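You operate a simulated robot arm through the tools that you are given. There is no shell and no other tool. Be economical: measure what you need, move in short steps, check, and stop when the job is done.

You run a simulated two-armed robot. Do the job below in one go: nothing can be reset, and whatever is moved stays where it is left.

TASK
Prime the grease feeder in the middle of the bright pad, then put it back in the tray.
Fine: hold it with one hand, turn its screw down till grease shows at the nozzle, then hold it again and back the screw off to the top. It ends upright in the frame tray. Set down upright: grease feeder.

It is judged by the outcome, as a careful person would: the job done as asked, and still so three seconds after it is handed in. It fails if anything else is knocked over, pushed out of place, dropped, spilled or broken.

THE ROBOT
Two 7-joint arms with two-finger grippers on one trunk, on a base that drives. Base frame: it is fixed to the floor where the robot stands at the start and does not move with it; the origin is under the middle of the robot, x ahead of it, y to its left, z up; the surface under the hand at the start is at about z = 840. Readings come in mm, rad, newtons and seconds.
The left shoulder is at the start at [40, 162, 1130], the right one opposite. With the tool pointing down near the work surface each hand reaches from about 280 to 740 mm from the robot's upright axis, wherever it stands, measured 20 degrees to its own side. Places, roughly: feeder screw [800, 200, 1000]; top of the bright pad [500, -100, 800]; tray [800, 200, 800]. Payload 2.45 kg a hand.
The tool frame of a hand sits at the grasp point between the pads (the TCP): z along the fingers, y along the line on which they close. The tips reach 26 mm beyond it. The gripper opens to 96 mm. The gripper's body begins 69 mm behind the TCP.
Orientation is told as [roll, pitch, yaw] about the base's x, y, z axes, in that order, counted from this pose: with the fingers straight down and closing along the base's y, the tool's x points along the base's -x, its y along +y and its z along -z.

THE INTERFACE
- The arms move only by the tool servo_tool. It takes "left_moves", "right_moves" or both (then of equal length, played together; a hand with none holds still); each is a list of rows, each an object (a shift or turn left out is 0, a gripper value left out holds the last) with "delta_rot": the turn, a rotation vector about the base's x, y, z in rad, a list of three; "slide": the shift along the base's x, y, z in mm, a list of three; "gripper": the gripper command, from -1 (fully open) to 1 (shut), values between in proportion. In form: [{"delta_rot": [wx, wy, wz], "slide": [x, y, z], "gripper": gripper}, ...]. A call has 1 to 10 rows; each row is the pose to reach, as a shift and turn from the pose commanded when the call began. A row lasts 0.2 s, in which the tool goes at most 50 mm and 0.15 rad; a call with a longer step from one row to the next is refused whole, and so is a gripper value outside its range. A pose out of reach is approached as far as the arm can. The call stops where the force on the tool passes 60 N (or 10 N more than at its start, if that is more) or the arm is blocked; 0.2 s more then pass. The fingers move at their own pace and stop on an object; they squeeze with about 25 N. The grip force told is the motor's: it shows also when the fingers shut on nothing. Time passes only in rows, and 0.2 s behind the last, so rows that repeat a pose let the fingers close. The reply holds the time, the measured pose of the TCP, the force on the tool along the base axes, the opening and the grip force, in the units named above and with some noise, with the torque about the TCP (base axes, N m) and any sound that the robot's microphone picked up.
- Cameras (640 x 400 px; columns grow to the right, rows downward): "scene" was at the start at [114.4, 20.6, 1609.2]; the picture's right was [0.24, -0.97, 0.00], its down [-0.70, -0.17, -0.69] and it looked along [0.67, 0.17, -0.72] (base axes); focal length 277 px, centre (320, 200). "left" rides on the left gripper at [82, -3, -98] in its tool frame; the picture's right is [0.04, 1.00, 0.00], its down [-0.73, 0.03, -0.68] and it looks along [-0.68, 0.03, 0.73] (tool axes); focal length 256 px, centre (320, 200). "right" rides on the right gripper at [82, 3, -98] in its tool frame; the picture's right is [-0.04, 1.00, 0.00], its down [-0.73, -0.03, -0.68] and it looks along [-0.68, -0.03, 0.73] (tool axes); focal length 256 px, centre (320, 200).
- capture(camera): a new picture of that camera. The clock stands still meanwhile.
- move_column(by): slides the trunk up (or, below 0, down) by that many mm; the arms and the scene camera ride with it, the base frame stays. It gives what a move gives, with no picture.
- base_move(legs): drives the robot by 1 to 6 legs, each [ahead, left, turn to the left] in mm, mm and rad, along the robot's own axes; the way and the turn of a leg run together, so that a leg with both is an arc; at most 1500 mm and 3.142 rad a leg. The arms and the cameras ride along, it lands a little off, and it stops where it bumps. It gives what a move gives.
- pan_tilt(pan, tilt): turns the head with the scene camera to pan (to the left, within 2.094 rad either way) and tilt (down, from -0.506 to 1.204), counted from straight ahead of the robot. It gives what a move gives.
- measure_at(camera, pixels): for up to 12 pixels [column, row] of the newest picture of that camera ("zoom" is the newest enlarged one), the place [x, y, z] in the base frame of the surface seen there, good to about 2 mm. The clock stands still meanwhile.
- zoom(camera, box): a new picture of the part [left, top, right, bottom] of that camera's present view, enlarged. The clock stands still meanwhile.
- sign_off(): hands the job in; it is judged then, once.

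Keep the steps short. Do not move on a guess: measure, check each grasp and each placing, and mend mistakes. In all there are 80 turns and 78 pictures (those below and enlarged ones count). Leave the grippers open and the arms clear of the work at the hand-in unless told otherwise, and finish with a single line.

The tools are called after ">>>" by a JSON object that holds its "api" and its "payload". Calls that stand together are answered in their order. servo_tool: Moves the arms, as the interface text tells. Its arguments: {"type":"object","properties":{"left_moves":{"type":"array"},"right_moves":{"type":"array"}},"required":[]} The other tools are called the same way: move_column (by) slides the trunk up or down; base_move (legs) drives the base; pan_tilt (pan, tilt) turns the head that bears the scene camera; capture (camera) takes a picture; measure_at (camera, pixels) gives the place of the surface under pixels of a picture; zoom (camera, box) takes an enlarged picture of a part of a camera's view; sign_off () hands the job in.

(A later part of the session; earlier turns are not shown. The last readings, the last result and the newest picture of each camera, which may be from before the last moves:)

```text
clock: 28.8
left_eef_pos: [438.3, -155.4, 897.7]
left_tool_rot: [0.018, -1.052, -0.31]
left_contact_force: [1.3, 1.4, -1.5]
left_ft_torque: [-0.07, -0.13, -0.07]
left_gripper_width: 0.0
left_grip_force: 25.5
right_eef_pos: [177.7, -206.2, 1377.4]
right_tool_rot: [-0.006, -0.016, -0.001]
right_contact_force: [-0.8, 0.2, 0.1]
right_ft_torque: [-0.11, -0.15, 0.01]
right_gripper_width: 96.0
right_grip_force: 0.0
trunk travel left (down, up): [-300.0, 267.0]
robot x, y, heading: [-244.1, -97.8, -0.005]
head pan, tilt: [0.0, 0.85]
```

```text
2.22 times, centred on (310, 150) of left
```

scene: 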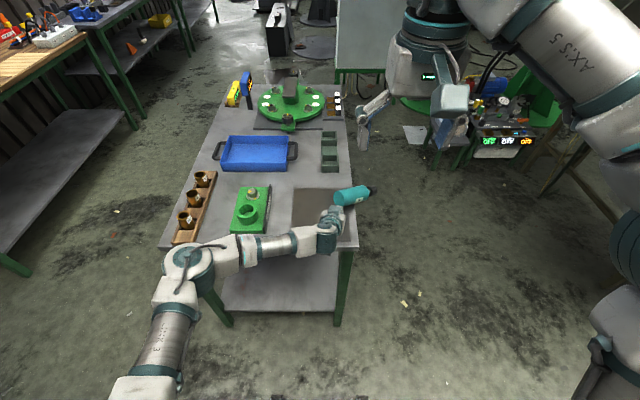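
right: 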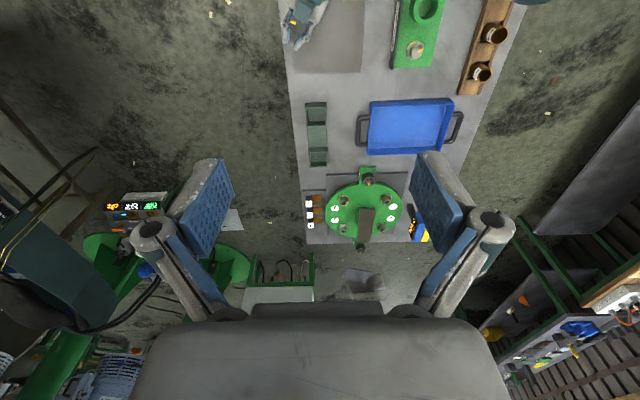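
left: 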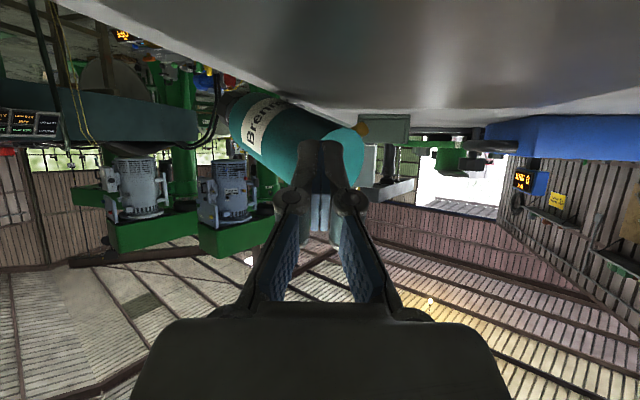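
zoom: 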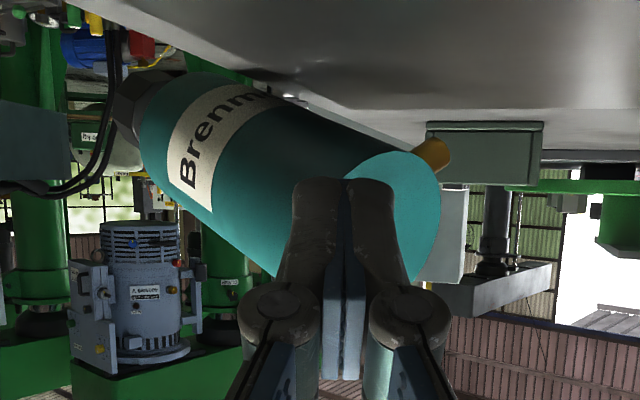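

The top ridge slopes down towards the edge (z 917 to 888), so the feeder is rocking on the table edge with its base raised and could go over. The quickest help is to bring the closed fingers up, over and down onto the raised base end as a stop.

>>> {"api": "servo_tool", "payload": {"left_moves": [{"slide": [8, -3, 48], "gripper": 1}, {"slide": [52, -15, 50]}, {"slide": [60, -18, 28]}]}}

>>> {"api": "capture", "payload": {"camera": "scene"}}

```text
clock: 29.6
left_eef_pos: [505.8, -192.7, 929.5]
left_tool_rot: [0.028, -1.055, -0.327]
left_contact_force: [0.2, 0.4, -0.9]
left_ft_torque: [0.01, 0.01, -0.03]
left_gripper_width: 0.1
left_grip_force: 24.7
right_eef_pos: [185.0, -227.7, 1373.6]
right_tool_rot: [0.011, -0.008, -0.003]
right_contact_force: [0.0, -0.7, 0.0]
right_ft_torque: [0.01, 0.04, -0.03]
right_gripper_width: 96.0
right_grip_force: 0.0
trunk travel left (down, up): [-300.0, 267.0]
robot x, y, heading: [-239.8, -98.6, -0.006]
head pan, tilt: [0.0, 0.85]
```

```text
43 pictures are left
```

scene: 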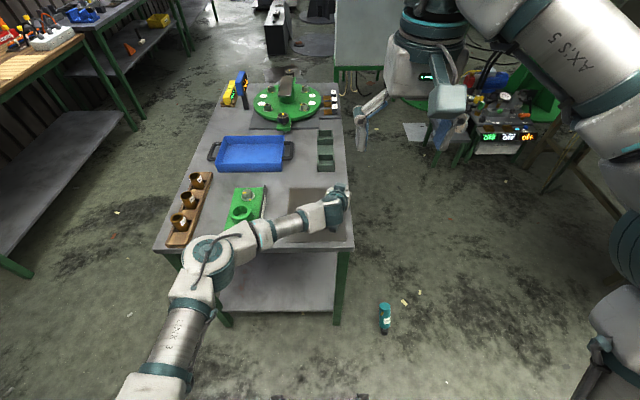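

The feeder went over the edge before the fingers got there. I'll raise the left hand away, let things settle, and see where it came to rest and in what state.

>>> {"api": "servo_tool", "payload": {"left_moves": [{"slide": [-10, 5, 45], "gripper": -1}, {"slide": [-30, 10, 90]}, {"slide": [-30, 10, 130]}, {"slide": [-30, 10, 130]}, {"slide": [-30, 10, 130]}, {"slide": [-30, 10, 130]}, {"slide": [-30, 10, 130]}]}}

>>> {"api": "capture", "payload": {"camera": "scene"}}

```text
clock: 31.4
left_eef_pos: [467.9, -180.0, 1064.4]
left_tool_rot: [0.017, -1.063, -0.321]
left_contact_force: [0.3, 0.7, 0.8]
left_ft_torque: [-0.01, 0.03, -0.03]
left_gripper_width: 95.9
left_grip_force: 0.1
right_eef_pos: [176.4, -224.4, 1379.3]
right_tool_rot: [0.003, -0.015, -0.005]
right_contact_force: [-0.5, 1.3, 0.6]
right_ft_torque: [-0.09, -0.06, 0.0]
right_gripper_width: 96.2
right_grip_force: 0.1
trunk travel left (down, up): [-300.0, 267.0]
robot x, y, heading: [-237.6, -106.1, -0.004]
head pan, tilt: [0.0, 0.85]
stopped in row 7 (left hand): the arm was blocked; the commanded pose is now the measured one
```

```text
42 pictures are left
```

scene: 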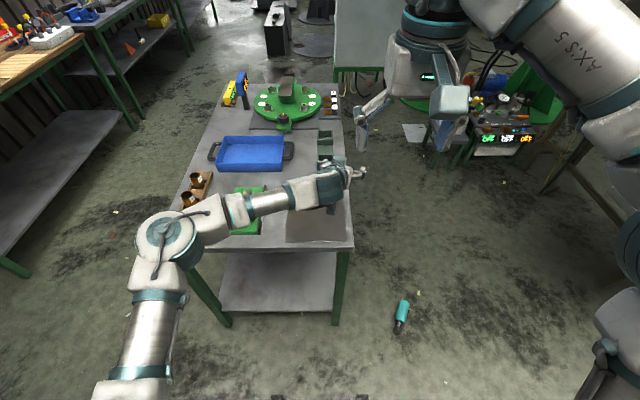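

The feeder now lies on the floor near pixel (402,315). I'll zoom in to see its state, position and whether anything spilled.

>>> {"api": "zoom", "payload": {"camera": "scene", "box": [360, 280, 440, 350]}}

>>> {"api": "measure_at", "payload": {"camera": "zoom", "pixels": [[345, 170], [335, 230], [325, 290], [318, 350], [310, 395], [450, 250], [200, 250], [370, 200], [300, 200]]}}

```text
5.71 times, centred on (400, 315) of scene
```

zoom: 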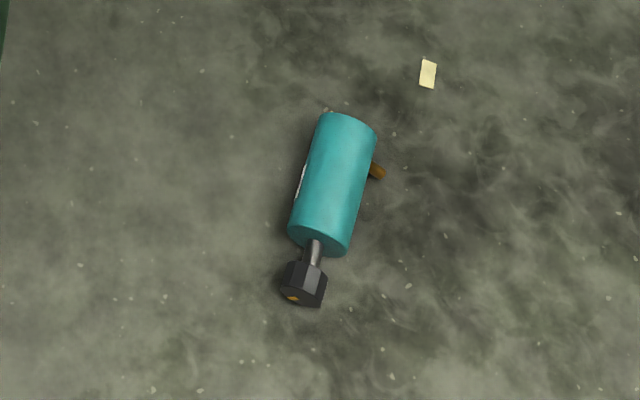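

```text
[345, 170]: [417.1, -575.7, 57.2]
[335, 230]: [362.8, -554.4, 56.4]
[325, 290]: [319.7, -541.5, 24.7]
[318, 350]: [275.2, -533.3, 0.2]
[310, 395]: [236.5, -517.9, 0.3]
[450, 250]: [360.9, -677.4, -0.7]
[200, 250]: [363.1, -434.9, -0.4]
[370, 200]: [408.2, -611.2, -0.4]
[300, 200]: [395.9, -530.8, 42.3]
```

The feeder looks intact, with no grease on the floor. It lies at about (400, -567), knob towards me and its base pointing along (0.93, -0.34). I can also now see a brass nozzle stub partway up the body. At my grip height the left finger must have hit that nozzle. I'll recover the feeder: first pull the left hand back off the table, then drive clear and look around on the right.

>>> {"api": "servo_tool", "payload": {"left_moves": [{"slide": [-20, 20, 30]}, {"slide": [-50, 50, 55]}, {"slide": [-82, 82, 75]}, {"slide": [-115, 115, 90]}, {"slide": [-148, 148, 100]}, {"slide": [-182, 182, 100]}, {"slide": [-216, 216, 100]}, {"slide": [-250, 250, 100]}]}}

>>> {"api": "base_move", "payload": {"legs": [[-250, 0, 0]]}}

>>> {"api": "pan_tilt", "payload": {"pan": -0.9, "tilt": 0.75}}

>>> {"api": "capture", "payload": {"camera": "scene"}}

```text
clock: 33.1
left_eef_pos: [214.6, 72.9, 1161.4]
left_tool_rot: [0.015, -1.064, -0.32]
left_contact_force: [0.1, 0.8, 0.0]
left_ft_torque: [-0.04, -0.01, -0.03]
left_gripper_width: 96.0
left_grip_force: 0.1
right_eef_pos: [175.1, -217.8, 1380.2]
right_tool_rot: [-0.002, -0.018, -0.004]
right_contact_force: [-0.5, 1.1, -0.4]
right_ft_torque: [-0.04, -0.07, 0.01]
right_gripper_width: 95.9
right_grip_force: 0.0
trunk travel left (down, up): [-300.0, 267.0]
robot x, y, heading: [-240.2, -105.0, -0.008]
head pan, tilt: [0.0, 0.85]
```

```text
clock: 35.0
left_eef_pos: [-32.8, 76.4, 1160.4]
left_tool_rot: [0.006, -1.062, -0.304]
left_contact_force: [-0.6, 1.7, -0.5]
left_ft_torque: [-0.08, -0.01, -0.12]
left_gripper_width: 96.0
left_grip_force: 0.1
right_eef_pos: [-71.0, -213.8, 1379.5]
right_tool_rot: [-0.006, -0.014, -0.001]
right_contact_force: [-0.3, 2.4, 0.2]
right_ft_torque: [-0.18, -0.05, 0.01]
right_gripper_width: 95.8
right_grip_force: 0.0
trunk travel left (down, up): [-300.0, 267.0]
robot x, y, heading: [-488.0, -106.9, -0.0]
head pan, tilt: [0.0, 0.85]
```

```text
clock: 36.2
left_eef_pos: [-37.0, 70.6, 1163.2]
left_tool_rot: [0.015, -1.065, -0.316]
left_contact_force: [0.3, 0.0, -0.4]
left_ft_torque: [0.0, -0.02, -0.01]
left_gripper_width: 96.0
left_grip_force: 0.0
right_eef_pos: [-75.1, -219.7, 1379.7]
right_tool_rot: [-0.001, -0.018, 0.001]
right_contact_force: [-1.0, -0.3, -0.1]
right_ft_torque: [0.04, 0.03, -0.04]
right_gripper_width: 96.1
right_grip_force: 0.1
trunk travel left (down, up): [-300.0, 267.0]
robot x, y, heading: [-493.2, -107.9, 0.005]
head pan, tilt: [-0.901, 0.75]
```

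```text
40 pictures are left
```

scene: 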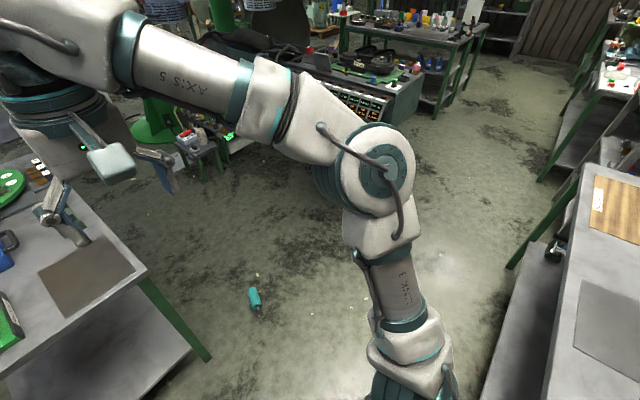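

There is open floor here with another bench on the far right. I'll measure the free space.

>>> {"api": "measure_at", "payload": {"camera": "scene", "pixels": [[575, 250], [540, 370], [500, 350], [510, 265], [300, 210], [440, 180], [220, 180], [185, 345], [255, 298], [260, 316], [145, 280], [560, 180]]}}

```text
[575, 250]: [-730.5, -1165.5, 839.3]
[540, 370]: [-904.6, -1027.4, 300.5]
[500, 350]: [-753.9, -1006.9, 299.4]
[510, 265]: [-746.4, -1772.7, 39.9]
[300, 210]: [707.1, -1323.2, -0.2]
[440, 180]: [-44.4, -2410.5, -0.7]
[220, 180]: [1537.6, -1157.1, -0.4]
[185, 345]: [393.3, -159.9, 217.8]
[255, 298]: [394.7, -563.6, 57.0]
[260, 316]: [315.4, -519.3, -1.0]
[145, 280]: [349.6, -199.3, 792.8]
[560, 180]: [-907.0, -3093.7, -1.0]
```

The floor to the right of the table is clear; the other bench is behind, at x about -730. I'll drive diagonally to about (130, -1000), turn left to face the table's right side, and look down to see my base and the feeder.

>>> {"api": "base_move", "payload": {"legs": [[620, -900, 0], [0, 0, 1.57]]}}

>>> {"api": "pan_tilt", "payload": {"pan": -0.3, "tilt": 1.2}}

>>> {"api": "capture", "payload": {"camera": "scene"}}

```text
clock: 45.5
left_eef_pos: [-45.5, -551.0, 1161.2]
left_tool_rot: [0.0, -1.067, 1.221]
left_contact_force: [-0.3, -0.2, -0.4]
left_ft_torque: [-0.04, -0.03, 0.05]
left_gripper_width: 96.2
left_grip_force: 0.0
right_eef_pos: [239.6, -605.5, 1380.5]
right_tool_rot: [-0.011, -0.019, 1.517]
right_contact_force: [-0.5, 0.2, -1.0]
right_ft_torque: [0.01, -0.01, -0.03]
right_gripper_width: 95.9
right_grip_force: 0.1
trunk travel left (down, up): [-300.0, 267.0]
robot x, y, heading: [118.7, -1012.4, 1.517]
head pan, tilt: [-0.901, 0.75]
```

```text
clock: 46.5
left_eef_pos: [-49.0, -552.9, 1162.0]
left_tool_rot: [0.002, -1.067, 1.222]
left_contact_force: [-0.7, 1.2, -0.3]
left_ft_torque: [0.01, -0.06, -0.05]
left_gripper_width: 95.7
left_grip_force: 0.1
right_eef_pos: [237.4, -606.8, 1382.5]
right_tool_rot: [-0.011, -0.019, 1.519]
right_contact_force: [-1.1, -0.3, -0.3]
right_ft_torque: [0.02, -0.05, 0.02]
right_gripper_width: 95.9
right_grip_force: 0.0
trunk travel left (down, up): [-300.0, 267.0]
robot x, y, heading: [115.7, -1015.8, 1.516]
head pan, tilt: [-0.3, 1.201]
```

```text
39 pictures are left
```

scene: 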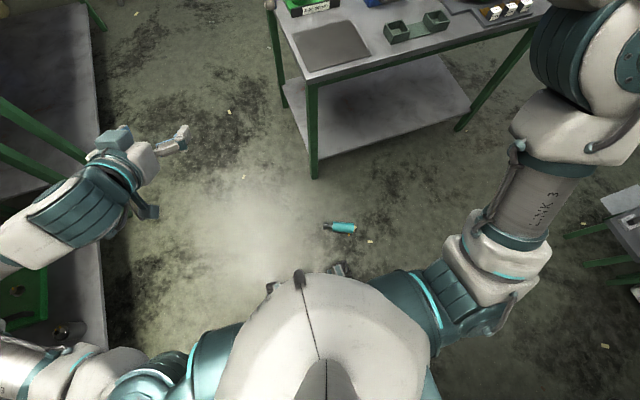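

The torso hides most of the base. A piece of something shows near (340,268); I'll measure that to see how far the base sticks out, along with the feeder.

>>> {"api": "measure_at", "payload": {"camera": "scene", "pixels": [[340, 268], [343, 273], [272, 286], [340, 228], [352, 229], [331, 227], [325, 226], [369, 240], [312, 178]]}}

>>> {"api": "zoom", "payload": {"camera": "scene", "box": [290, 200, 390, 290]}}

```text
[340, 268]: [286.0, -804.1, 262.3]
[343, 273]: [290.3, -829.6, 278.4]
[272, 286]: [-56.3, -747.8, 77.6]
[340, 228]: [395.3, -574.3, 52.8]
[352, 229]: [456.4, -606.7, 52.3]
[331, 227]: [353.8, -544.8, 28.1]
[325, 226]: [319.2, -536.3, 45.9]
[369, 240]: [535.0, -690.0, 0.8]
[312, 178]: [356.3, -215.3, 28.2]
```

```text
4.44 times, centred on (340, 245) of scene
```

zoom: 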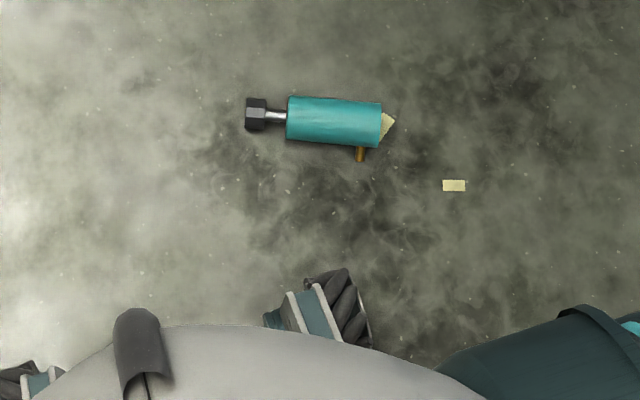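

I see mecanum wheels; the front right one reaches about 225 mm ahead of the centre. The feeder would then be at 350 mm, which leaves enough room. I'll drive 115 mm ahead and 55 mm right, lower the trunk 300 mm and measure again.

>>> {"api": "base_move", "payload": {"legs": [[115, -55, 0]]}}

>>> {"api": "move_column", "payload": {"by": -300}}

>>> {"api": "pan_tilt", "payload": {"pan": -0.45, "tilt": 1.2}}

>>> {"api": "capture", "payload": {"camera": "scene"}}

```text
clock: 47.8
left_eef_pos: [7.3, -443.2, 1160.7]
left_tool_rot: [-0.003, -1.071, 1.225]
left_contact_force: [-1.8, 0.2, -0.5]
left_ft_torque: [-0.02, -0.04, -0.11]
left_gripper_width: 96.0
left_grip_force: 0.1
right_eef_pos: [292.4, -499.8, 1382.0]
right_tool_rot: [-0.014, -0.02, 1.523]
right_contact_force: [-0.4, -0.1, -1.4]
right_ft_torque: [0.03, -0.09, 0.01]
right_gripper_width: 96.0
right_grip_force: 0.0
trunk travel left (down, up): [-300.0, 267.0]
robot x, y, heading: [175.0, -898.3, 1.519]
head pan, tilt: [-0.3, 1.201]
```

```text
clock: 50.8
left_eef_pos: [25.0, -387.0, 671.6]
left_tool_rot: [-0.148, -0.614, 1.336]
left_contact_force: [-0.2, -0.2, 0.1]
left_ft_torque: [-0.03, 0.0, 0.0]
left_gripper_width: 95.8
left_grip_force: 0.0
right_eef_pos: [317.5, -370.1, 942.3]
right_tool_rot: [-0.002, 0.336, 1.522]
right_contact_force: [-0.1, -0.5, -0.5]
right_ft_torque: [0.04, 0.0, 0.01]
right_gripper_width: 96.0
right_grip_force: 0.0
trunk travel left (down, up): [0.0, 567.0]
robot x, y, heading: [172.2, -902.0, 1.517]
head pan, tilt: [-0.3, 1.201]
```

```text
clock: 51.5
left_eef_pos: [26.9, -386.2, 669.7]
left_tool_rot: [-0.149, -0.61, 1.335]
left_contact_force: [0.0, 0.0, -0.4]
left_ft_torque: [-0.02, 0.04, 0.05]
left_gripper_width: 96.2
left_grip_force: 0.1
right_eef_pos: [317.6, -368.9, 940.6]
right_tool_rot: [0.001, 0.337, 1.52]
right_contact_force: [-0.4, -0.2, 0.5]
right_ft_torque: [-0.03, -0.01, -0.01]
right_gripper_width: 96.2
right_grip_force: 0.0
trunk travel left (down, up): [0.0, 567.0]
robot x, y, heading: [179.4, -900.5, 1.516]
head pan, tilt: [-0.45, 1.201]
```

```text
37 pictures are left
```

scene: 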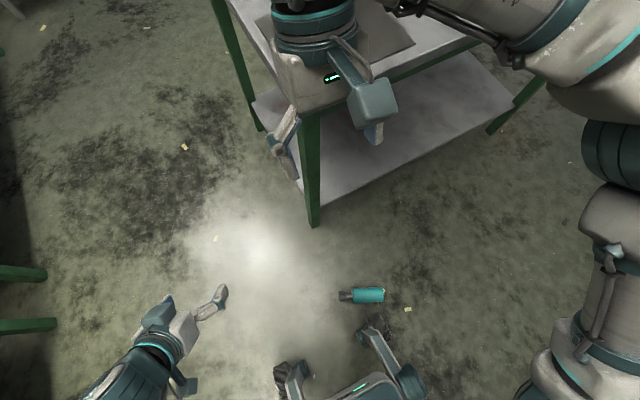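

Lowering the trunk also leaned it forward, which helps the reach. The hands are clear of everything. I'll measure the feeder closely from here.

>>> {"api": "zoom", "payload": {"camera": "scene", "box": [325, 270, 415, 330]}}

>>> {"api": "measure_at", "payload": {"camera": "scene", "pixels": [[342, 296], [350, 295], [358, 290], [364, 290], [370, 290], [376, 290], [382, 290], [358, 296], [364, 296], [370, 296], [376, 296], [382, 296]]}}

```text
6.67 times, centred on (370, 300) of scene
```

zoom: 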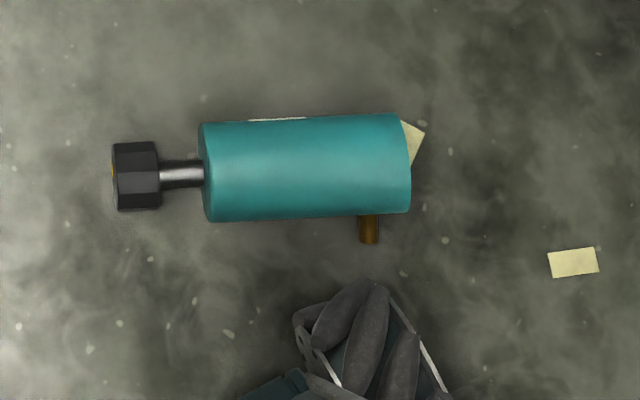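

```text
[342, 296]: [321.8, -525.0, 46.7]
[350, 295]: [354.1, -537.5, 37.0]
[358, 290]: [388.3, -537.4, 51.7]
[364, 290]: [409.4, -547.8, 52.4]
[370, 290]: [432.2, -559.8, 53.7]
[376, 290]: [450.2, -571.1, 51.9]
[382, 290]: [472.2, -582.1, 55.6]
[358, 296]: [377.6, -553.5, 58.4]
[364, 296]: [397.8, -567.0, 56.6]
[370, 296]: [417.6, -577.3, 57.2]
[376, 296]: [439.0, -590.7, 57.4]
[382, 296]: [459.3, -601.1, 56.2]
```

The body runs from about (361, -541) to (465, -600) with its axis 29 mm above the floor, and the nozzle points at me 23 mm from the base. I'll grip at (405, -567). I'll back the base 50 mm for wheel clearance, then bring the right hand level and down.

>>> {"api": "base_move", "payload": {"legs": [[-50, 0, 0]]}}

>>> {"api": "servo_tool", "payload": {"right_moves": [{"slide": [6, -10, -43], "delta_rot": [0.11, -0.006, 0], "gripper": -1}, {"slide": [12, -20, -86], "delta_rot": [0.225, -0.012, 0]}, {"slide": [18, -30, -129], "delta_rot": [0.337, -0.017, 0]}, {"slide": [23, -40, -172], "delta_rot": [0.337, -0.017, 0]}, {"slide": [29, -50, -215], "delta_rot": [0.337, -0.017, 0]}, {"slide": [35, -60, -258], "delta_rot": [0.337, -0.017, 0]}, {"slide": [41, -70, -301], "delta_rot": [0.337, -0.017, 0]}, {"slide": [47, -80, -344], "delta_rot": [0.337, -0.017, 0]}, {"slide": [53, -90, -387], "delta_rot": [0.337, -0.017, 0]}, {"slide": [58, -99, -420], "delta_rot": [0.337, -0.017, 0]}]}}

>>> {"api": "capture", "payload": {"camera": "scene"}}

```text
clock: 52.4
left_eef_pos: [19.6, -436.2, 670.2]
left_tool_rot: [-0.151, -0.613, 1.336]
left_contact_force: [0.2, -0.3, 0.8]
left_ft_torque: [0.03, 0.03, 0.01]
left_gripper_width: 96.1
left_grip_force: 0.1
right_eef_pos: [312.2, -420.3, 941.5]
right_tool_rot: [-0.004, 0.333, 1.522]
right_contact_force: [-0.2, -0.4, 0.8]
right_ft_torque: [0.07, 0.0, -0.01]
right_gripper_width: 96.2
right_grip_force: 0.0
trunk travel left (down, up): [0.0, 567.0]
robot x, y, heading: [176.8, -953.0, 1.52]
head pan, tilt: [-0.45, 1.201]
```

```text
clock: 54.6
left_eef_pos: [20.5, -439.3, 673.0]
left_tool_rot: [-0.148, -0.616, 1.337]
left_contact_force: [0.9, -0.4, 0.1]
left_ft_torque: [-0.01, -0.02, -0.01]
left_gripper_width: 95.9
left_grip_force: 0.1
right_eef_pos: [371.5, -523.7, 522.0]
right_tool_rot: [-0.002, -0.008, 1.525]
right_contact_force: [0.5, -0.2, -0.9]
right_ft_torque: [0.0, -0.02, 0.02]
right_gripper_width: 95.8
right_grip_force: 0.0
trunk travel left (down, up): [0.0, 567.0]
robot x, y, heading: [175.7, -953.6, 1.52]
head pan, tilt: [-0.45, 1.201]
```

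```text
35 pictures are left
```

scene: 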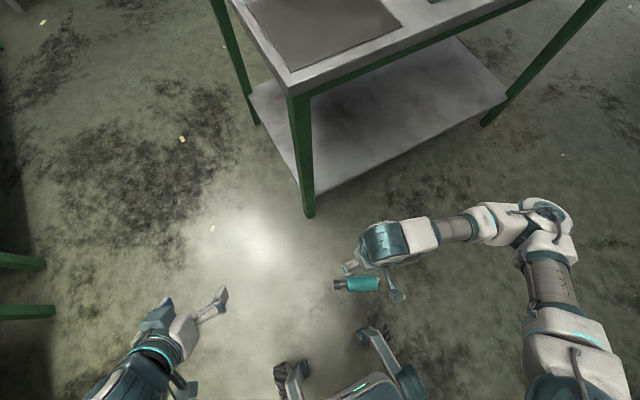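

The hand is level and right. Now I'll turn it +1.12 rad so that it closes across the body, lowering it to 150 mm above the floor over the grip point.

>>> {"api": "servo_tool", "payload": {"right_moves": [{"slide": [4, -5, -40], "delta_rot": [0, 0, 0.13]}, {"slide": [8, -10, -80], "delta_rot": [0, 0, 0.26]}, {"slide": [12, -15, -120], "delta_rot": [0, 0, 0.39]}, {"slide": [16, -20, -160], "delta_rot": [0, 0, 0.52]}, {"slide": [20, -25, -200], "delta_rot": [0, 0, 0.65]}, {"slide": [24, -30, -240], "delta_rot": [0, 0, 0.78]}, {"slide": [28, -35, -280], "delta_rot": [0, 0, 0.91]}, {"slide": [31, -40, -320], "delta_rot": [0, 0, 1.03]}, {"slide": [33.5, -43, -350], "delta_rot": [0, 0, 1.12]}, {"slide": [33.5, -43, -372], "delta_rot": [0, 0, 1.12]}]}}

>>> {"api": "capture", "payload": {"camera": "right"}}

>>> {"api": "capture", "payload": {"camera": "scene"}}

```text
clock: 56.8
left_eef_pos: [19.8, -439.9, 673.2]
left_tool_rot: [-0.15, -0.615, 1.335]
left_contact_force: [0.4, 0.7, -0.2]
left_ft_torque: [-0.05, -0.02, 0.0]
left_gripper_width: 95.6
left_grip_force: 0.0
right_eef_pos: [405.0, -567.4, 151.3]
right_tool_rot: [-0.003, -0.01, 2.643]
right_contact_force: [-0.1, -0.4, 0.5]
right_ft_torque: [0.03, 0.0, -0.02]
right_gripper_width: 96.2
right_grip_force: 0.1
trunk travel left (down, up): [0.0, 567.0]
robot x, y, heading: [173.4, -950.9, 1.521]
head pan, tilt: [-0.45, 1.201]
```

```text
34 pictures are left
```

right: 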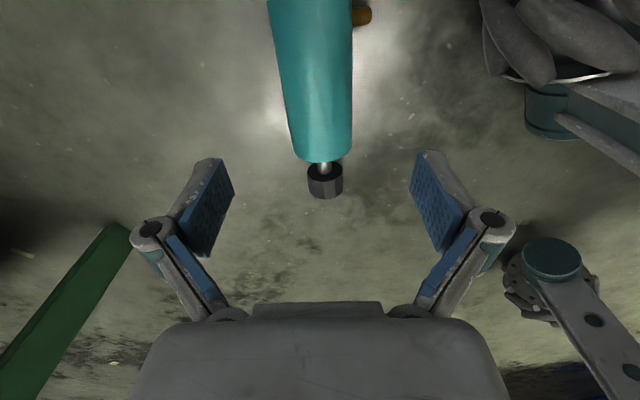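

```text
33 pictures are left
```

scene: 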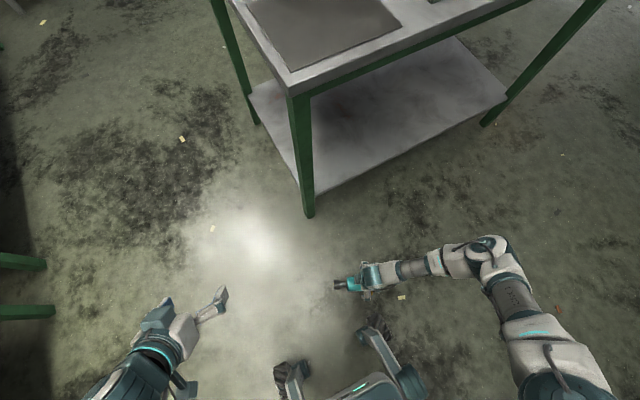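

The feeder is centred between the fingers, near column 318, with the nozzle well to the side. I'll go down 115 mm to z 36, then close.

>>> {"api": "servo_tool", "payload": {"right_moves": [{"slide": [0, 0, -40]}, {"slide": [0, 0, -80]}, {"slide": [0, 0, -105]}, {"slide": [0, 0, -115]}, {"slide": [0, 0, -115]}, {"slide": [0, 0, -115], "gripper": 0}, {"slide": [0, 0, -115], "gripper": 1}, {"slide": [0, 0, -115], "gripper": 1}]}}

>>> {"api": "capture", "payload": {"camera": "right"}}

```text
clock: 58.6
left_eef_pos: [20.4, -440.9, 674.3]
left_tool_rot: [-0.149, -0.616, 1.337]
left_contact_force: [-0.2, 0.4, -0.1]
left_ft_torque: [0.0, 0.03, 0.0]
left_gripper_width: 96.2
left_grip_force: 0.0
right_eef_pos: [403.8, -564.7, 35.2]
right_tool_rot: [-0.002, -0.009, 2.641]
right_contact_force: [0.9, 4.2, 1.0]
right_ft_torque: [0.07, -0.15, 0.16]
right_gripper_width: 56.8
right_grip_force: 24.7
trunk travel left (down, up): [0.0, 567.0]
robot x, y, heading: [171.3, -948.4, 1.521]
head pan, tilt: [-0.45, 1.201]
```

```text
32 pictures are left
```

right: 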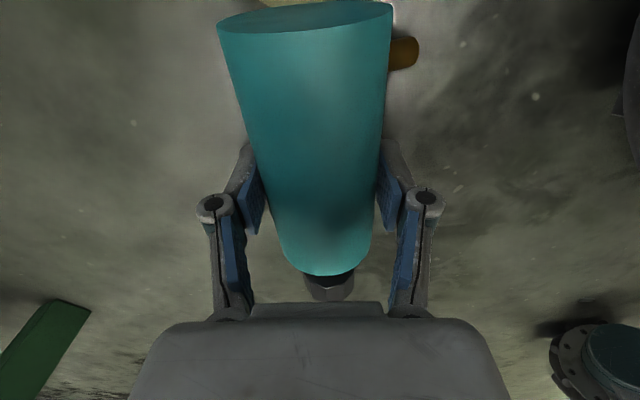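

It is gripped across the body (56.8 mm). Held this way the hand would have to be level on the pad, and its camera would hit the table. So I'll regrip here on the floor with the hand tilted 30°, as in the tray grip: open a little, tilt, close.

>>> {"api": "servo_tool", "payload": {"right_moves": [{"gripper": -0.5}, {"gripper": -0.5}, {"delta_rot": [-0.062, -0.114, 0]}, {"delta_rot": [-0.125, -0.228, 0]}, {"delta_rot": [-0.187, -0.342, 0]}, {"delta_rot": [-0.25, -0.456, 0]}, {"delta_rot": [-0.25, -0.456, 0]}]}}

>>> {"api": "capture", "payload": {"camera": "right"}}

```text
clock: 60.2
left_eef_pos: [20.4, -440.2, 672.2]
left_tool_rot: [-0.15, -0.617, 1.336]
left_contact_force: [-0.2, -0.5, -0.5]
left_ft_torque: [-0.02, -0.02, 0.02]
left_gripper_width: 96.1
left_grip_force: 0.0
right_eef_pos: [405.3, -581.0, 77.0]
right_tool_rot: [-0.002, 0.384, 2.642]
right_contact_force: [0.4, 0.3, 0.6]
right_ft_torque: [0.01, 0.01, -0.03]
right_gripper_width: 72.1
right_grip_force: 0.0
right hand out of reach, approached as far as the arm can: row 3, 4, 5, 6, 7
trunk travel left (down, up): [0.0, 567.0]
robot x, y, heading: [174.5, -950.5, 1.52]
head pan, tilt: [-0.45, 1.201]
```

```text
31 pictures are left
```

right: 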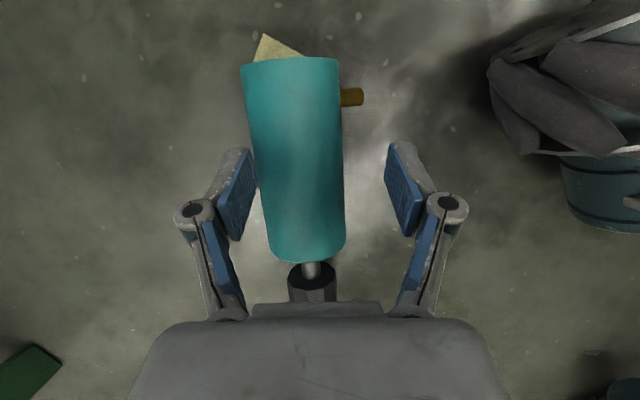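

The full tilt is out of reach from here, so the hand rose to z 77. I'll raise it clear of the feeder, drive 90 mm ahead and 85 mm left for more reach, and check.

>>> {"api": "servo_tool", "payload": {"right_moves": [{"slide": [0, 0, 40], "gripper": -1}, {"slide": [0, 5, 80]}, {"slide": [0, 10, 120]}, {"slide": [0, 10, 140]}]}}

>>> {"api": "base_move", "payload": {"legs": [[90, 85, 0]]}}

>>> {"api": "capture", "payload": {"camera": "right"}}

```text
clock: 61.2
left_eef_pos: [20.2, -440.4, 672.6]
left_tool_rot: [-0.152, -0.615, 1.336]
left_contact_force: [0.4, 0.0, 0.1]
left_ft_torque: [0.03, -0.02, -0.02]
left_gripper_width: 95.8
left_grip_force: 0.1
right_eef_pos: [406.4, -569.5, 218.0]
right_tool_rot: [-0.003, 0.381, 2.642]
right_contact_force: [-0.2, -0.1, -0.4]
right_ft_torque: [0.0, 0.0, -0.01]
right_gripper_width: 95.8
right_grip_force: 0.0
trunk travel left (down, up): [0.0, 567.0]
robot x, y, heading: [171.3, -952.4, 1.511]
head pan, tilt: [-0.45, 1.201]
```

```text
clock: 62.5
left_eef_pos: [-53.1, -347.0, 674.8]
left_tool_rot: [-0.14, -0.615, 1.332]
left_contact_force: [1.2, 0.3, 0.7]
left_ft_torque: [0.02, 0.01, 0.01]
left_gripper_width: 95.8
left_grip_force: 0.1
right_eef_pos: [330.0, -476.5, 216.1]
right_tool_rot: [0.004, 0.378, 2.644]
right_contact_force: [0.5, -0.5, -0.1]
right_ft_torque: [0.0, 0.03, -0.01]
right_gripper_width: 96.0
right_grip_force: 0.1
trunk travel left (down, up): [0.0, 567.0]
robot x, y, heading: [95.1, -858.0, 1.512]
head pan, tilt: [-0.45, 1.201]
```

```text
30 pictures are left
```

right: 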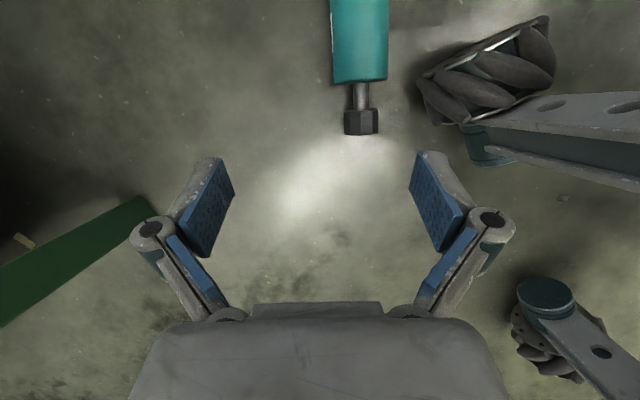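

I'll measure the feeder from this right-hand picture to confirm where it lies now.

>>> {"api": "measure_at", "payload": {"camera": "right", "pixels": [[360, 5], [360, 40], [359, 75], [336, 40], [385, 40], [361, 118], [340, 70], [383, 70]]}}

```text
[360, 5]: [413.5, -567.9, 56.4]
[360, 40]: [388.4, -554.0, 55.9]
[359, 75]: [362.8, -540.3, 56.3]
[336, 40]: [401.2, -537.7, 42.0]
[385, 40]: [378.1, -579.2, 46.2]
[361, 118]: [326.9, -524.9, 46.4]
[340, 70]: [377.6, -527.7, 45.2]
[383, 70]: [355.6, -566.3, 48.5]
```

The axis line is confirmed: shoulder at (361, -539), direction -0.50 rad. I'll move to the tilted pre-grasp point and on down along the finger direction, still open.

>>> {"api": "servo_tool", "payload": {"right_moves": [{"slide": [10, -20, -32], "delta_rot": [-0.034, -0.062, 0]}, {"slide": [22, -42, -67], "delta_rot": [-0.068, -0.125, 0]}, {"slide": [35, -64.5, -102], "delta_rot": [-0.068, -0.125, 0]}, {"slide": [35, -64.5, -102], "delta_rot": [-0.068, -0.125, 0]}]}}

>>> {"api": "servo_tool", "payload": {"right_moves": [{"slide": [15, -8, -30]}, {"slide": [30, -16, -60]}, {"slide": [40, -22, -78]}, {"slide": [40, -22, -78]}]}}

>>> {"api": "capture", "payload": {"camera": "right"}}

```text
clock: 63.5
left_eef_pos: [-67.4, -349.0, 673.2]
left_tool_rot: [-0.16, -0.624, 1.345]
left_contact_force: [-1.0, -0.4, -0.3]
left_ft_torque: [0.03, -0.08, -0.04]
left_gripper_width: 95.6
left_grip_force: 0.1
right_eef_pos: [362.4, -540.9, 121.2]
right_tool_rot: [-0.012, 0.532, 2.639]
right_contact_force: [-0.6, -0.1, 0.2]
right_ft_torque: [0.0, 0.0, 0.02]
right_gripper_width: 96.0
right_grip_force: 0.1
trunk travel left (down, up): [0.0, 567.0]
robot x, y, heading: [91.8, -855.9, 1.519]
head pan, tilt: [-0.45, 1.201]
```

```text
clock: 64.5
left_eef_pos: [-57.6, -347.7, 675.4]
left_tool_rot: [-0.151, -0.621, 1.34]
left_contact_force: [0.2, -0.6, 0.1]
left_ft_torque: [0.03, 0.07, 0.02]
left_gripper_width: 96.2
left_grip_force: 0.1
right_eef_pos: [398.8, -562.5, 48.2]
right_tool_rot: [-0.008, 0.524, 2.641]
right_contact_force: [0.3, 0.0, 0.2]
right_ft_torque: [0.01, 0.03, 0.01]
right_gripper_width: 96.0
right_grip_force: 0.1
right hand out of reach, approached as far as the arm can: row 3, 4
trunk travel left (down, up): [0.0, 567.0]
robot x, y, heading: [95.3, -859.3, 1.515]
head pan, tilt: [-0.45, 1.201]
```

```text
29 pictures are left
```

right: 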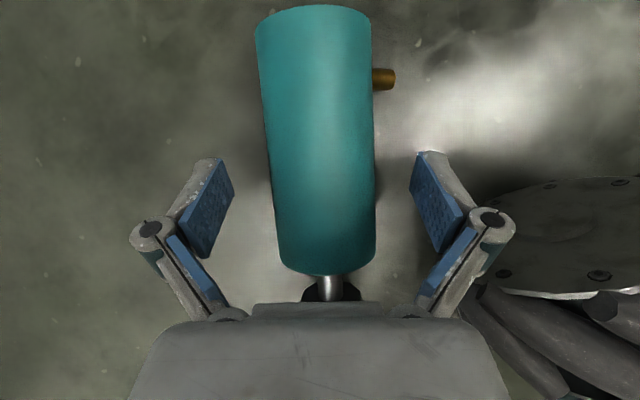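

The hand stopped 12 mm short (z 48). One more adjustment is needed; I'll measure the wheel's clearance to the hand first.

>>> {"api": "measure_at", "payload": {"camera": "right", "pixels": [[490, 200], [500, 290], [530, 370], [600, 190], [550, 300], [385, 79], [315, 150], [320, 250]]}}

```text
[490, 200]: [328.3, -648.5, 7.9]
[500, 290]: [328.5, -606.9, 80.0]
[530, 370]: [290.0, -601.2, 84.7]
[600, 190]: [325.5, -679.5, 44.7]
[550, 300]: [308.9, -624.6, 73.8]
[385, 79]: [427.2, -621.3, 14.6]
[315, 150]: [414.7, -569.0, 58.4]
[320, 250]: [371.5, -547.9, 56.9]
```

The wheel is about 50 mm from the hand, so I won't drive closer. I'll ease the tilt by about 0.1 rad and lower again to get a deeper grip.

>>> {"api": "servo_tool", "payload": {"right_moves": [{"slide": [3, 0, -4], "delta_rot": [0.024, 0.044, 0]}, {"slide": [6, 0, -9], "delta_rot": [0.048, 0.088, 0]}, {"slide": [6, 0, -12], "delta_rot": [0.048, 0.088, 0]}, {"slide": [6, 0, -12], "delta_rot": [0.048, 0.088, 0]}]}}

```text
clock: 65.5
left_eef_pos: [-58.8, -349.8, 675.4]
left_tool_rot: [-0.151, -0.624, 1.34]
left_contact_force: [0.4, 0.0, 0.2]
left_ft_torque: [0.02, 0.01, 0.02]
left_gripper_width: 96.1
left_grip_force: 0.0
right_eef_pos: [405.4, -560.9, 36.2]
right_tool_rot: [-0.007, 0.424, 2.638]
right_contact_force: [0.2, 0.2, -0.4]
right_ft_torque: [0.01, 0.01, 0.02]
right_gripper_width: 95.8
right_grip_force: 0.1
trunk travel left (down, up): [0.0, 567.0]
robot x, y, heading: [92.9, -857.2, 1.518]
head pan, tilt: [-0.45, 1.201]
```

It reached z 36 with a 0.42 rad tilt. Now I'll close on the body.

>>> {"api": "servo_tool", "payload": {"right_moves": [{"gripper": 0}, {"gripper": 1}, {"gripper": 1}, {"gripper": 1}]}}

>>> {"api": "servo_tool", "payload": {"right_moves": [{"slide": [0, 0, 25]}, {"slide": [0, 5, 60]}, {"slide": [0, 10, 100]}, {"slide": [0, 15, 145]}, {"slide": [0, 20, 190]}, {"slide": [0, 20, 235]}, {"slide": [0, 20, 280]}, {"slide": [0, 20, 320]}, {"slide": [0, 20, 350]}, {"slide": [0, 20, 360]}]}}

>>> {"api": "capture", "payload": {"camera": "right"}}

```text
clock: 66.5
left_eef_pos: [-59.0, -348.9, 674.8]
left_tool_rot: [-0.153, -0.621, 1.34]
left_contact_force: [-0.6, 0.0, -0.1]
left_ft_torque: [-0.02, 0.01, -0.02]
left_gripper_width: 96.0
left_grip_force: 0.0
right_eef_pos: [403.8, -560.1, 36.4]
right_tool_rot: [-0.008, 0.426, 2.641]
right_contact_force: [-2.0, -0.6, 0.3]
right_ft_torque: [0.03, 0.0, 0.04]
right_gripper_width: 56.7
right_grip_force: 25.1
trunk travel left (down, up): [0.0, 567.0]
robot x, y, heading: [97.0, -855.9, 1.519]
head pan, tilt: [-0.45, 1.201]
```

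```text
clock: 68.7
left_eef_pos: [-59.9, -347.9, 675.5]
left_tool_rot: [-0.149, -0.623, 1.339]
left_contact_force: [0.7, 0.0, -0.4]
left_ft_torque: [0.0, -0.01, -0.02]
left_gripper_width: 95.9
left_grip_force: 0.1
right_eef_pos: [402.6, -540.9, 397.0]
right_tool_rot: [-0.006, 0.424, 2.64]
right_contact_force: [-0.1, 0.1, -8.7]
right_ft_torque: [0.02, 0.03, -0.01]
right_gripper_width: 57.0
right_grip_force: 25.4
trunk travel left (down, up): [0.0, 567.0]
robot x, y, heading: [95.8, -858.5, 1.52]
head pan, tilt: [-0.45, 1.201]
```

```text
28 pictures are left
```

right: 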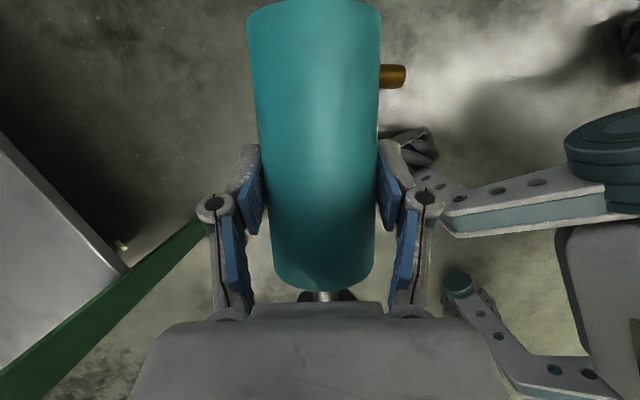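

The feeder is lifted (8.7 N) and firmly held. I'll raise the trunk 300 mm back up.

>>> {"api": "move_column", "payload": {"by": 300}}

```text
clock: 71.7
left_eef_pos: [-57.4, -349.6, 974.3]
left_tool_rot: [-0.15, -0.621, 1.338]
left_contact_force: [0.8, 0.5, -0.4]
left_ft_torque: [-0.04, -0.03, 0.0]
left_gripper_width: 96.0
left_grip_force: 0.1
right_eef_pos: [405.1, -539.9, 696.8]
right_tool_rot: [-0.005, 0.425, 2.64]
right_contact_force: [0.1, 0.5, -8.0]
right_ft_torque: [0.01, 0.05, -0.03]
right_gripper_width: 56.7
right_grip_force: 24.7
trunk travel left (down, up): [-300.0, 267.0]
robot x, y, heading: [97.0, -857.7, 1.517]
head pan, tilt: [-0.45, 1.201]
```

The trunk rose exactly 300 mm. Now I'll raise the hand and rotate it about its closing axis so the feeder comes upright with its base down, all in the free space between robot and table.

>>> {"api": "servo_tool", "payload": {"right_moves": [{"slide": [0, -4, 38], "delta_rot": [0.0696, 0.127, 0]}, {"slide": [0, -8, 76], "delta_rot": [0.139, 0.254, 0]}, {"slide": [0, -12, 114], "delta_rot": [0.209, 0.382, 0]}, {"slide": [0, -16, 152], "delta_rot": [0.278, 0.509, 0]}, {"slide": [0, -20, 190], "delta_rot": [0.348, 0.636, 0]}, {"slide": [0, -24, 228], "delta_rot": [0.418, 0.763, 0]}, {"slide": [0, -28, 266], "delta_rot": [0.487, 0.89, 0]}, {"slide": [0, -32, 304], "delta_rot": [0.557, 1.017, 0]}, {"slide": [0, -36, 330], "delta_rot": [0.626, 1.144, 0]}, {"slide": [0, -40, 350], "delta_rot": [0.696, 1.272, 0]}]}}

>>> {"api": "pan_tilt", "payload": {"pan": -0.3, "tilt": 0.9}}

>>> {"api": "capture", "payload": {"camera": "scene"}}

```text
clock: 73.8
left_eef_pos: [-58.2, -350.4, 976.0]
left_tool_rot: [-0.149, -0.623, 1.336]
left_contact_force: [0.0, 0.5, -0.5]
left_ft_torque: [0.04, 0.01, 0.0]
left_gripper_width: 96.0
left_grip_force: 0.1
right_eef_pos: [256.4, -486.4, 1004.2]
right_tool_rot: [-0.024, -0.958, 2.625]
right_contact_force: [0.2, 0.0, -8.4]
right_ft_torque: [-0.03, -0.04, -0.02]
right_gripper_width: 56.5
right_grip_force: 25.2
right hand out of reach, approached as far as the arm can: row 3, 4, 5, 6, 7, 8, 9, 10
trunk travel left (down, up): [-300.0, 267.0]
robot x, y, heading: [92.9, -859.2, 1.517]
head pan, tilt: [-0.45, 1.201]
```

```text
clock: 74.7
left_eef_pos: [-57.3, -349.6, 975.6]
left_tool_rot: [-0.149, -0.624, 1.337]
left_contact_force: [-0.2, 0.2, -0.2]
left_ft_torque: [0.02, -0.04, 0.03]
left_gripper_width: 95.8
left_grip_force: 0.0
right_eef_pos: [256.0, -487.0, 1004.4]
right_tool_rot: [-0.025, -0.956, 2.626]
right_contact_force: [-0.1, 1.0, -9.2]
right_ft_torque: [-0.04, -0.05, 0.02]
right_gripper_width: 56.5
right_grip_force: 24.6
trunk travel left (down, up): [-300.0, 267.0]
robot x, y, heading: [95.1, -860.5, 1.519]
head pan, tilt: [-0.3, 0.901]
```

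```text
27 pictures are left
```

scene: 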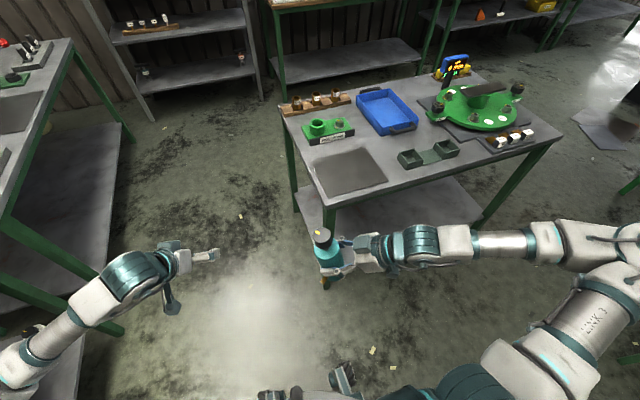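

The feeder is nearly upright in the right hand (pitch -0.96, upright at about -1.15), and the hand is simply too close in. I'll move it outward, yaw it to face the table and finish the pitch.

>>> {"api": "servo_tool", "payload": {"right_moves": [{"slide": [29, 10, 3], "delta_rot": [0.022, 0.017, -0.111]}, {"slide": [58, 22, 6], "delta_rot": [0.044, 0.034, -0.222]}, {"slide": [87, 36, 10], "delta_rot": [0.066, 0.051, -0.333]}, {"slide": [116, 50, 10], "delta_rot": [0.088, 0.069, -0.444]}, {"slide": [145, 66, 10], "delta_rot": [0.11, 0.086, -0.555]}, {"slide": [174, 80, 10], "delta_rot": [0.132, 0.103, -0.666]}, {"slide": [190, 90, 10], "delta_rot": [0.154, 0.12, -0.776]}, {"slide": [190, 90, 10], "delta_rot": [0.154, 0.12, -0.776]}]}}

>>> {"api": "capture", "payload": {"camera": "scene"}}

```text
clock: 76.5
left_eef_pos: [-58.2, -348.9, 976.5]
left_tool_rot: [-0.15, -0.623, 1.336]
left_contact_force: [0.3, -0.4, 0.3]
left_ft_torque: [0.02, 0.0, -0.03]
left_gripper_width: 95.9
left_grip_force: 0.1
right_eef_pos: [446.4, -399.8, 1020.4]
right_tool_rot: [-0.025, -1.147, 1.845]
right_contact_force: [1.0, 0.1, -8.0]
right_ft_torque: [-0.08, -0.04, -0.01]
right_gripper_width: 56.8
right_grip_force: 25.2
trunk travel left (down, up): [-300.0, 267.0]
robot x, y, heading: [94.7, -857.6, 1.518]
head pan, tilt: [-0.3, 0.901]
```

```text
26 pictures are left
```

scene: 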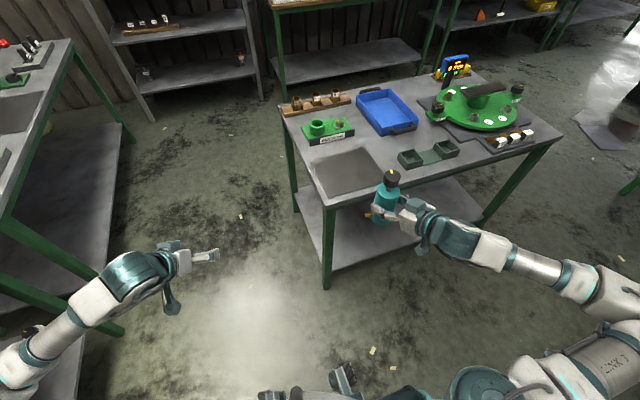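

The feeder is held upright, clear of the table. I'll drive 380 mm right and 118 mm ahead so that the pad is straight in front of me. The way is clear, and the held feeder stays outside the table edge and above its top.

>>> {"api": "base_move", "payload": {"legs": [[118, -379, 0], [0, 0, 0.05]]}}

>>> {"api": "pan_tilt", "payload": {"pan": -0.1, "tilt": 0.85}}

>>> {"api": "capture", "payload": {"camera": "scene"}}

```text
clock: 79.3
left_eef_pos: [307.0, -260.5, 975.3]
left_tool_rot: [-0.148, -0.623, 1.382]
left_contact_force: [-0.1, -0.6, 0.8]
left_ft_torque: [-0.02, 0.02, 0.03]
left_gripper_width: 96.0
left_grip_force: 0.1
right_eef_pos: [813.2, -285.7, 1018.6]
right_tool_rot: [-0.019, -1.146, 1.892]
right_contact_force: [0.7, -0.1, -7.1]
right_ft_torque: [-0.08, -0.04, -0.04]
right_gripper_width: 56.8
right_grip_force: 25.9
trunk travel left (down, up): [-300.0, 267.0]
robot x, y, heading: [481.0, -759.2, 1.567]
head pan, tilt: [-0.3, 0.901]
```

```text
clock: 80.1
left_eef_pos: [305.8, -262.4, 976.7]
left_tool_rot: [-0.148, -0.624, 1.382]
left_contact_force: [0.3, -0.4, -0.5]
left_ft_torque: [0.0, -0.03, -0.02]
left_gripper_width: 96.0
left_grip_force: 0.1
right_eef_pos: [811.2, -288.9, 1021.2]
right_tool_rot: [-0.024, -1.148, 1.894]
right_contact_force: [0.1, -0.1, -7.7]
right_ft_torque: [-0.04, -0.02, 0.01]
right_gripper_width: 56.8
right_grip_force: 24.7
trunk travel left (down, up): [-300.0, 267.0]
robot x, y, heading: [478.4, -764.1, 1.566]
head pan, tilt: [-0.099, 0.85]
```

```text
25 pictures are left
```

scene: 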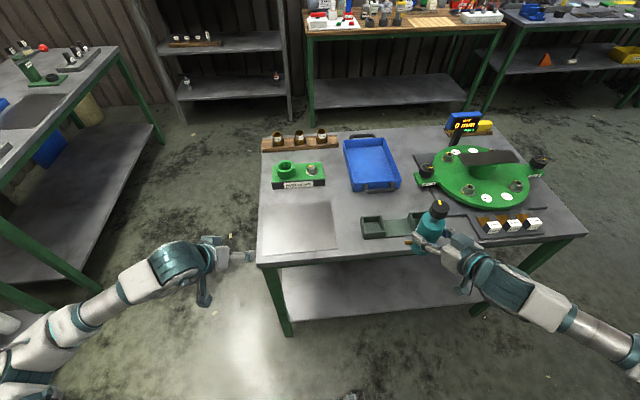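

I have a clear view now. I'll check the uprightness of the feeder and measure the pad and table edge from here.

>>> {"api": "zoom", "payload": {"camera": "scene", "box": [380, 190, 480, 270]}}

>>> {"api": "measure_at", "payload": {"camera": "zoom", "pixels": [[385, 100], [378, 130], [350, 165], [345, 190], [340, 215], [300, 270], [310, 170], [300, 215], [290, 255], [360, 215], [230, 255]]}}

>>> {"api": "measure_at", "payload": {"camera": "scene", "pixels": [[263, 206], [331, 203], [262, 252], [336, 247], [298, 228], [300, 258], [372, 216], [352, 145], [390, 180], [372, 162]]}}

```text
5.00 times, centred on (430, 230) of scene
```

zoom: 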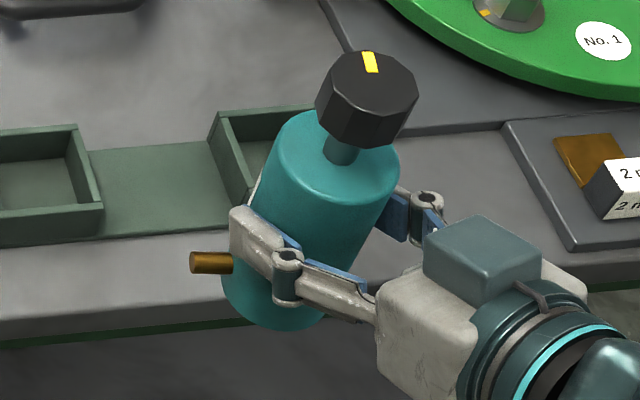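

```text
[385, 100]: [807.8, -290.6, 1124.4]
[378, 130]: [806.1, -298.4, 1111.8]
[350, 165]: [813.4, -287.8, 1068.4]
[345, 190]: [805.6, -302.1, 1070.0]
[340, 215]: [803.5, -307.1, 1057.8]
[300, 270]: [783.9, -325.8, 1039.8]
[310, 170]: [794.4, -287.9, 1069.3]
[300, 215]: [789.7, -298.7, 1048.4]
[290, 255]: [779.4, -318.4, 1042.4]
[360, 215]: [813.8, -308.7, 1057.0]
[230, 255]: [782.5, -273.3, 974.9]
```

```text
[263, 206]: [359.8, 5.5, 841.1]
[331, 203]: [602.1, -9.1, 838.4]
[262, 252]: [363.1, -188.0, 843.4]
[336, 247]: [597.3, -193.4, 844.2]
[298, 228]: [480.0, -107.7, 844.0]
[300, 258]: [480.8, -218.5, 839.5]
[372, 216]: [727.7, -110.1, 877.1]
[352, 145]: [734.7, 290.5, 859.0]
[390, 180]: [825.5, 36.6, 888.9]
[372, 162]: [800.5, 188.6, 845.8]
```

The feeder is upright: base at z about 952, shoulder at 1069, nozzle at 975 pointing left. Before setting it down I need to know how far the hand camera sticks out below the hand, so I'll look at the left hand's.

>>> {"api": "zoom", "payload": {"camera": "scene", "box": [150, 220, 270, 320]}}

>>> {"api": "measure_at", "payload": {"camera": "scene", "pixels": [[203, 303], [204, 295], [202, 288], [199, 281], [207, 300]]}}

```text
4.00 times, centred on (210, 270) of scene
```

zoom: 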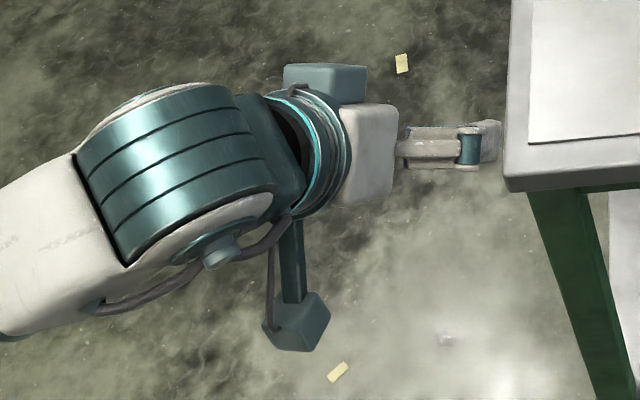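

```text
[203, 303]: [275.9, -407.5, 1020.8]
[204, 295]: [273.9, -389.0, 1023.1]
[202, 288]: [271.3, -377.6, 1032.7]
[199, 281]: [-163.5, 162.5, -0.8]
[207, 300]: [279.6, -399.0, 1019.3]
```

The camera block hangs low enough that setting down in the middle at this tilt would nearly touch the table. So I'll first set the feeder on the pad nearer the edge, at about (480, -135), with that camera outside the table, and then regrip steeper. I'll carry it over the pad at this height and lift the left hand out of the way.

>>> {"api": "servo_tool", "payload": {"right_moves": [{"slide": [-41, 18, 0]}, {"slide": [-82, 37, 0]}, {"slide": [-123, 55, 0]}, {"slide": [-164, 73, 0]}, {"slide": [-205, 92, 0]}, {"slide": [-246, 110, 0]}, {"slide": [-287, 128, 0]}, {"slide": [-315, 140, 0]}, {"slide": [-329, 147, 0]}, {"slide": [-329, 147, 0]}], "left_moves": [{"slide": [-6, -3, 30]}, {"slide": [-12, -6, 60]}, {"slide": [-18, -9, 90]}, {"slide": [-24, -12, 120]}, {"slide": [-30, -15, 150]}, {"slide": [-36, -18, 180]}, {"slide": [-42, -21, 210]}, {"slide": [-48, -24, 240]}, {"slide": [-50, -25, 240]}, {"slide": [-50, -25, 240]}]}}

>>> {"api": "capture", "payload": {"camera": "scene"}}

```text
clock: 82.3
left_eef_pos: [252.5, -285.8, 1214.6]
left_tool_rot: [-0.153, -0.627, 1.387]
left_contact_force: [0.2, 0.2, -0.2]
left_ft_torque: [0.01, -0.01, 0.02]
left_gripper_width: 96.3
left_grip_force: 0.1
right_eef_pos: [477.7, -141.1, 1020.6]
right_tool_rot: [-0.035, -1.144, 1.901]
right_contact_force: [-0.1, 0.2, -7.7]
right_ft_torque: [-0.08, -0.03, 0.01]
right_gripper_width: 56.7
right_grip_force: 25.2
trunk travel left (down, up): [-300.0, 267.0]
robot x, y, heading: [481.1, -758.8, 1.566]
head pan, tilt: [-0.099, 0.85]
```

```text
22 pictures are left
```

scene: 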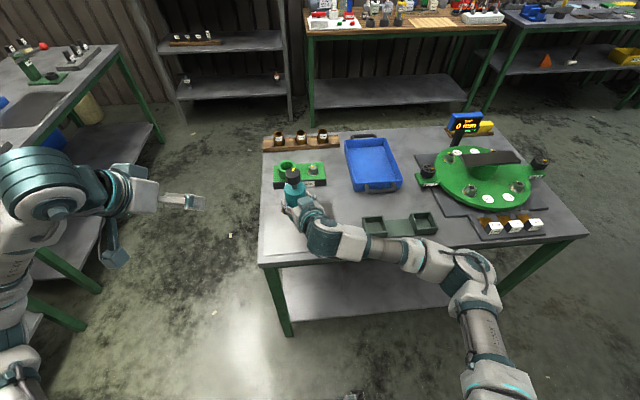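

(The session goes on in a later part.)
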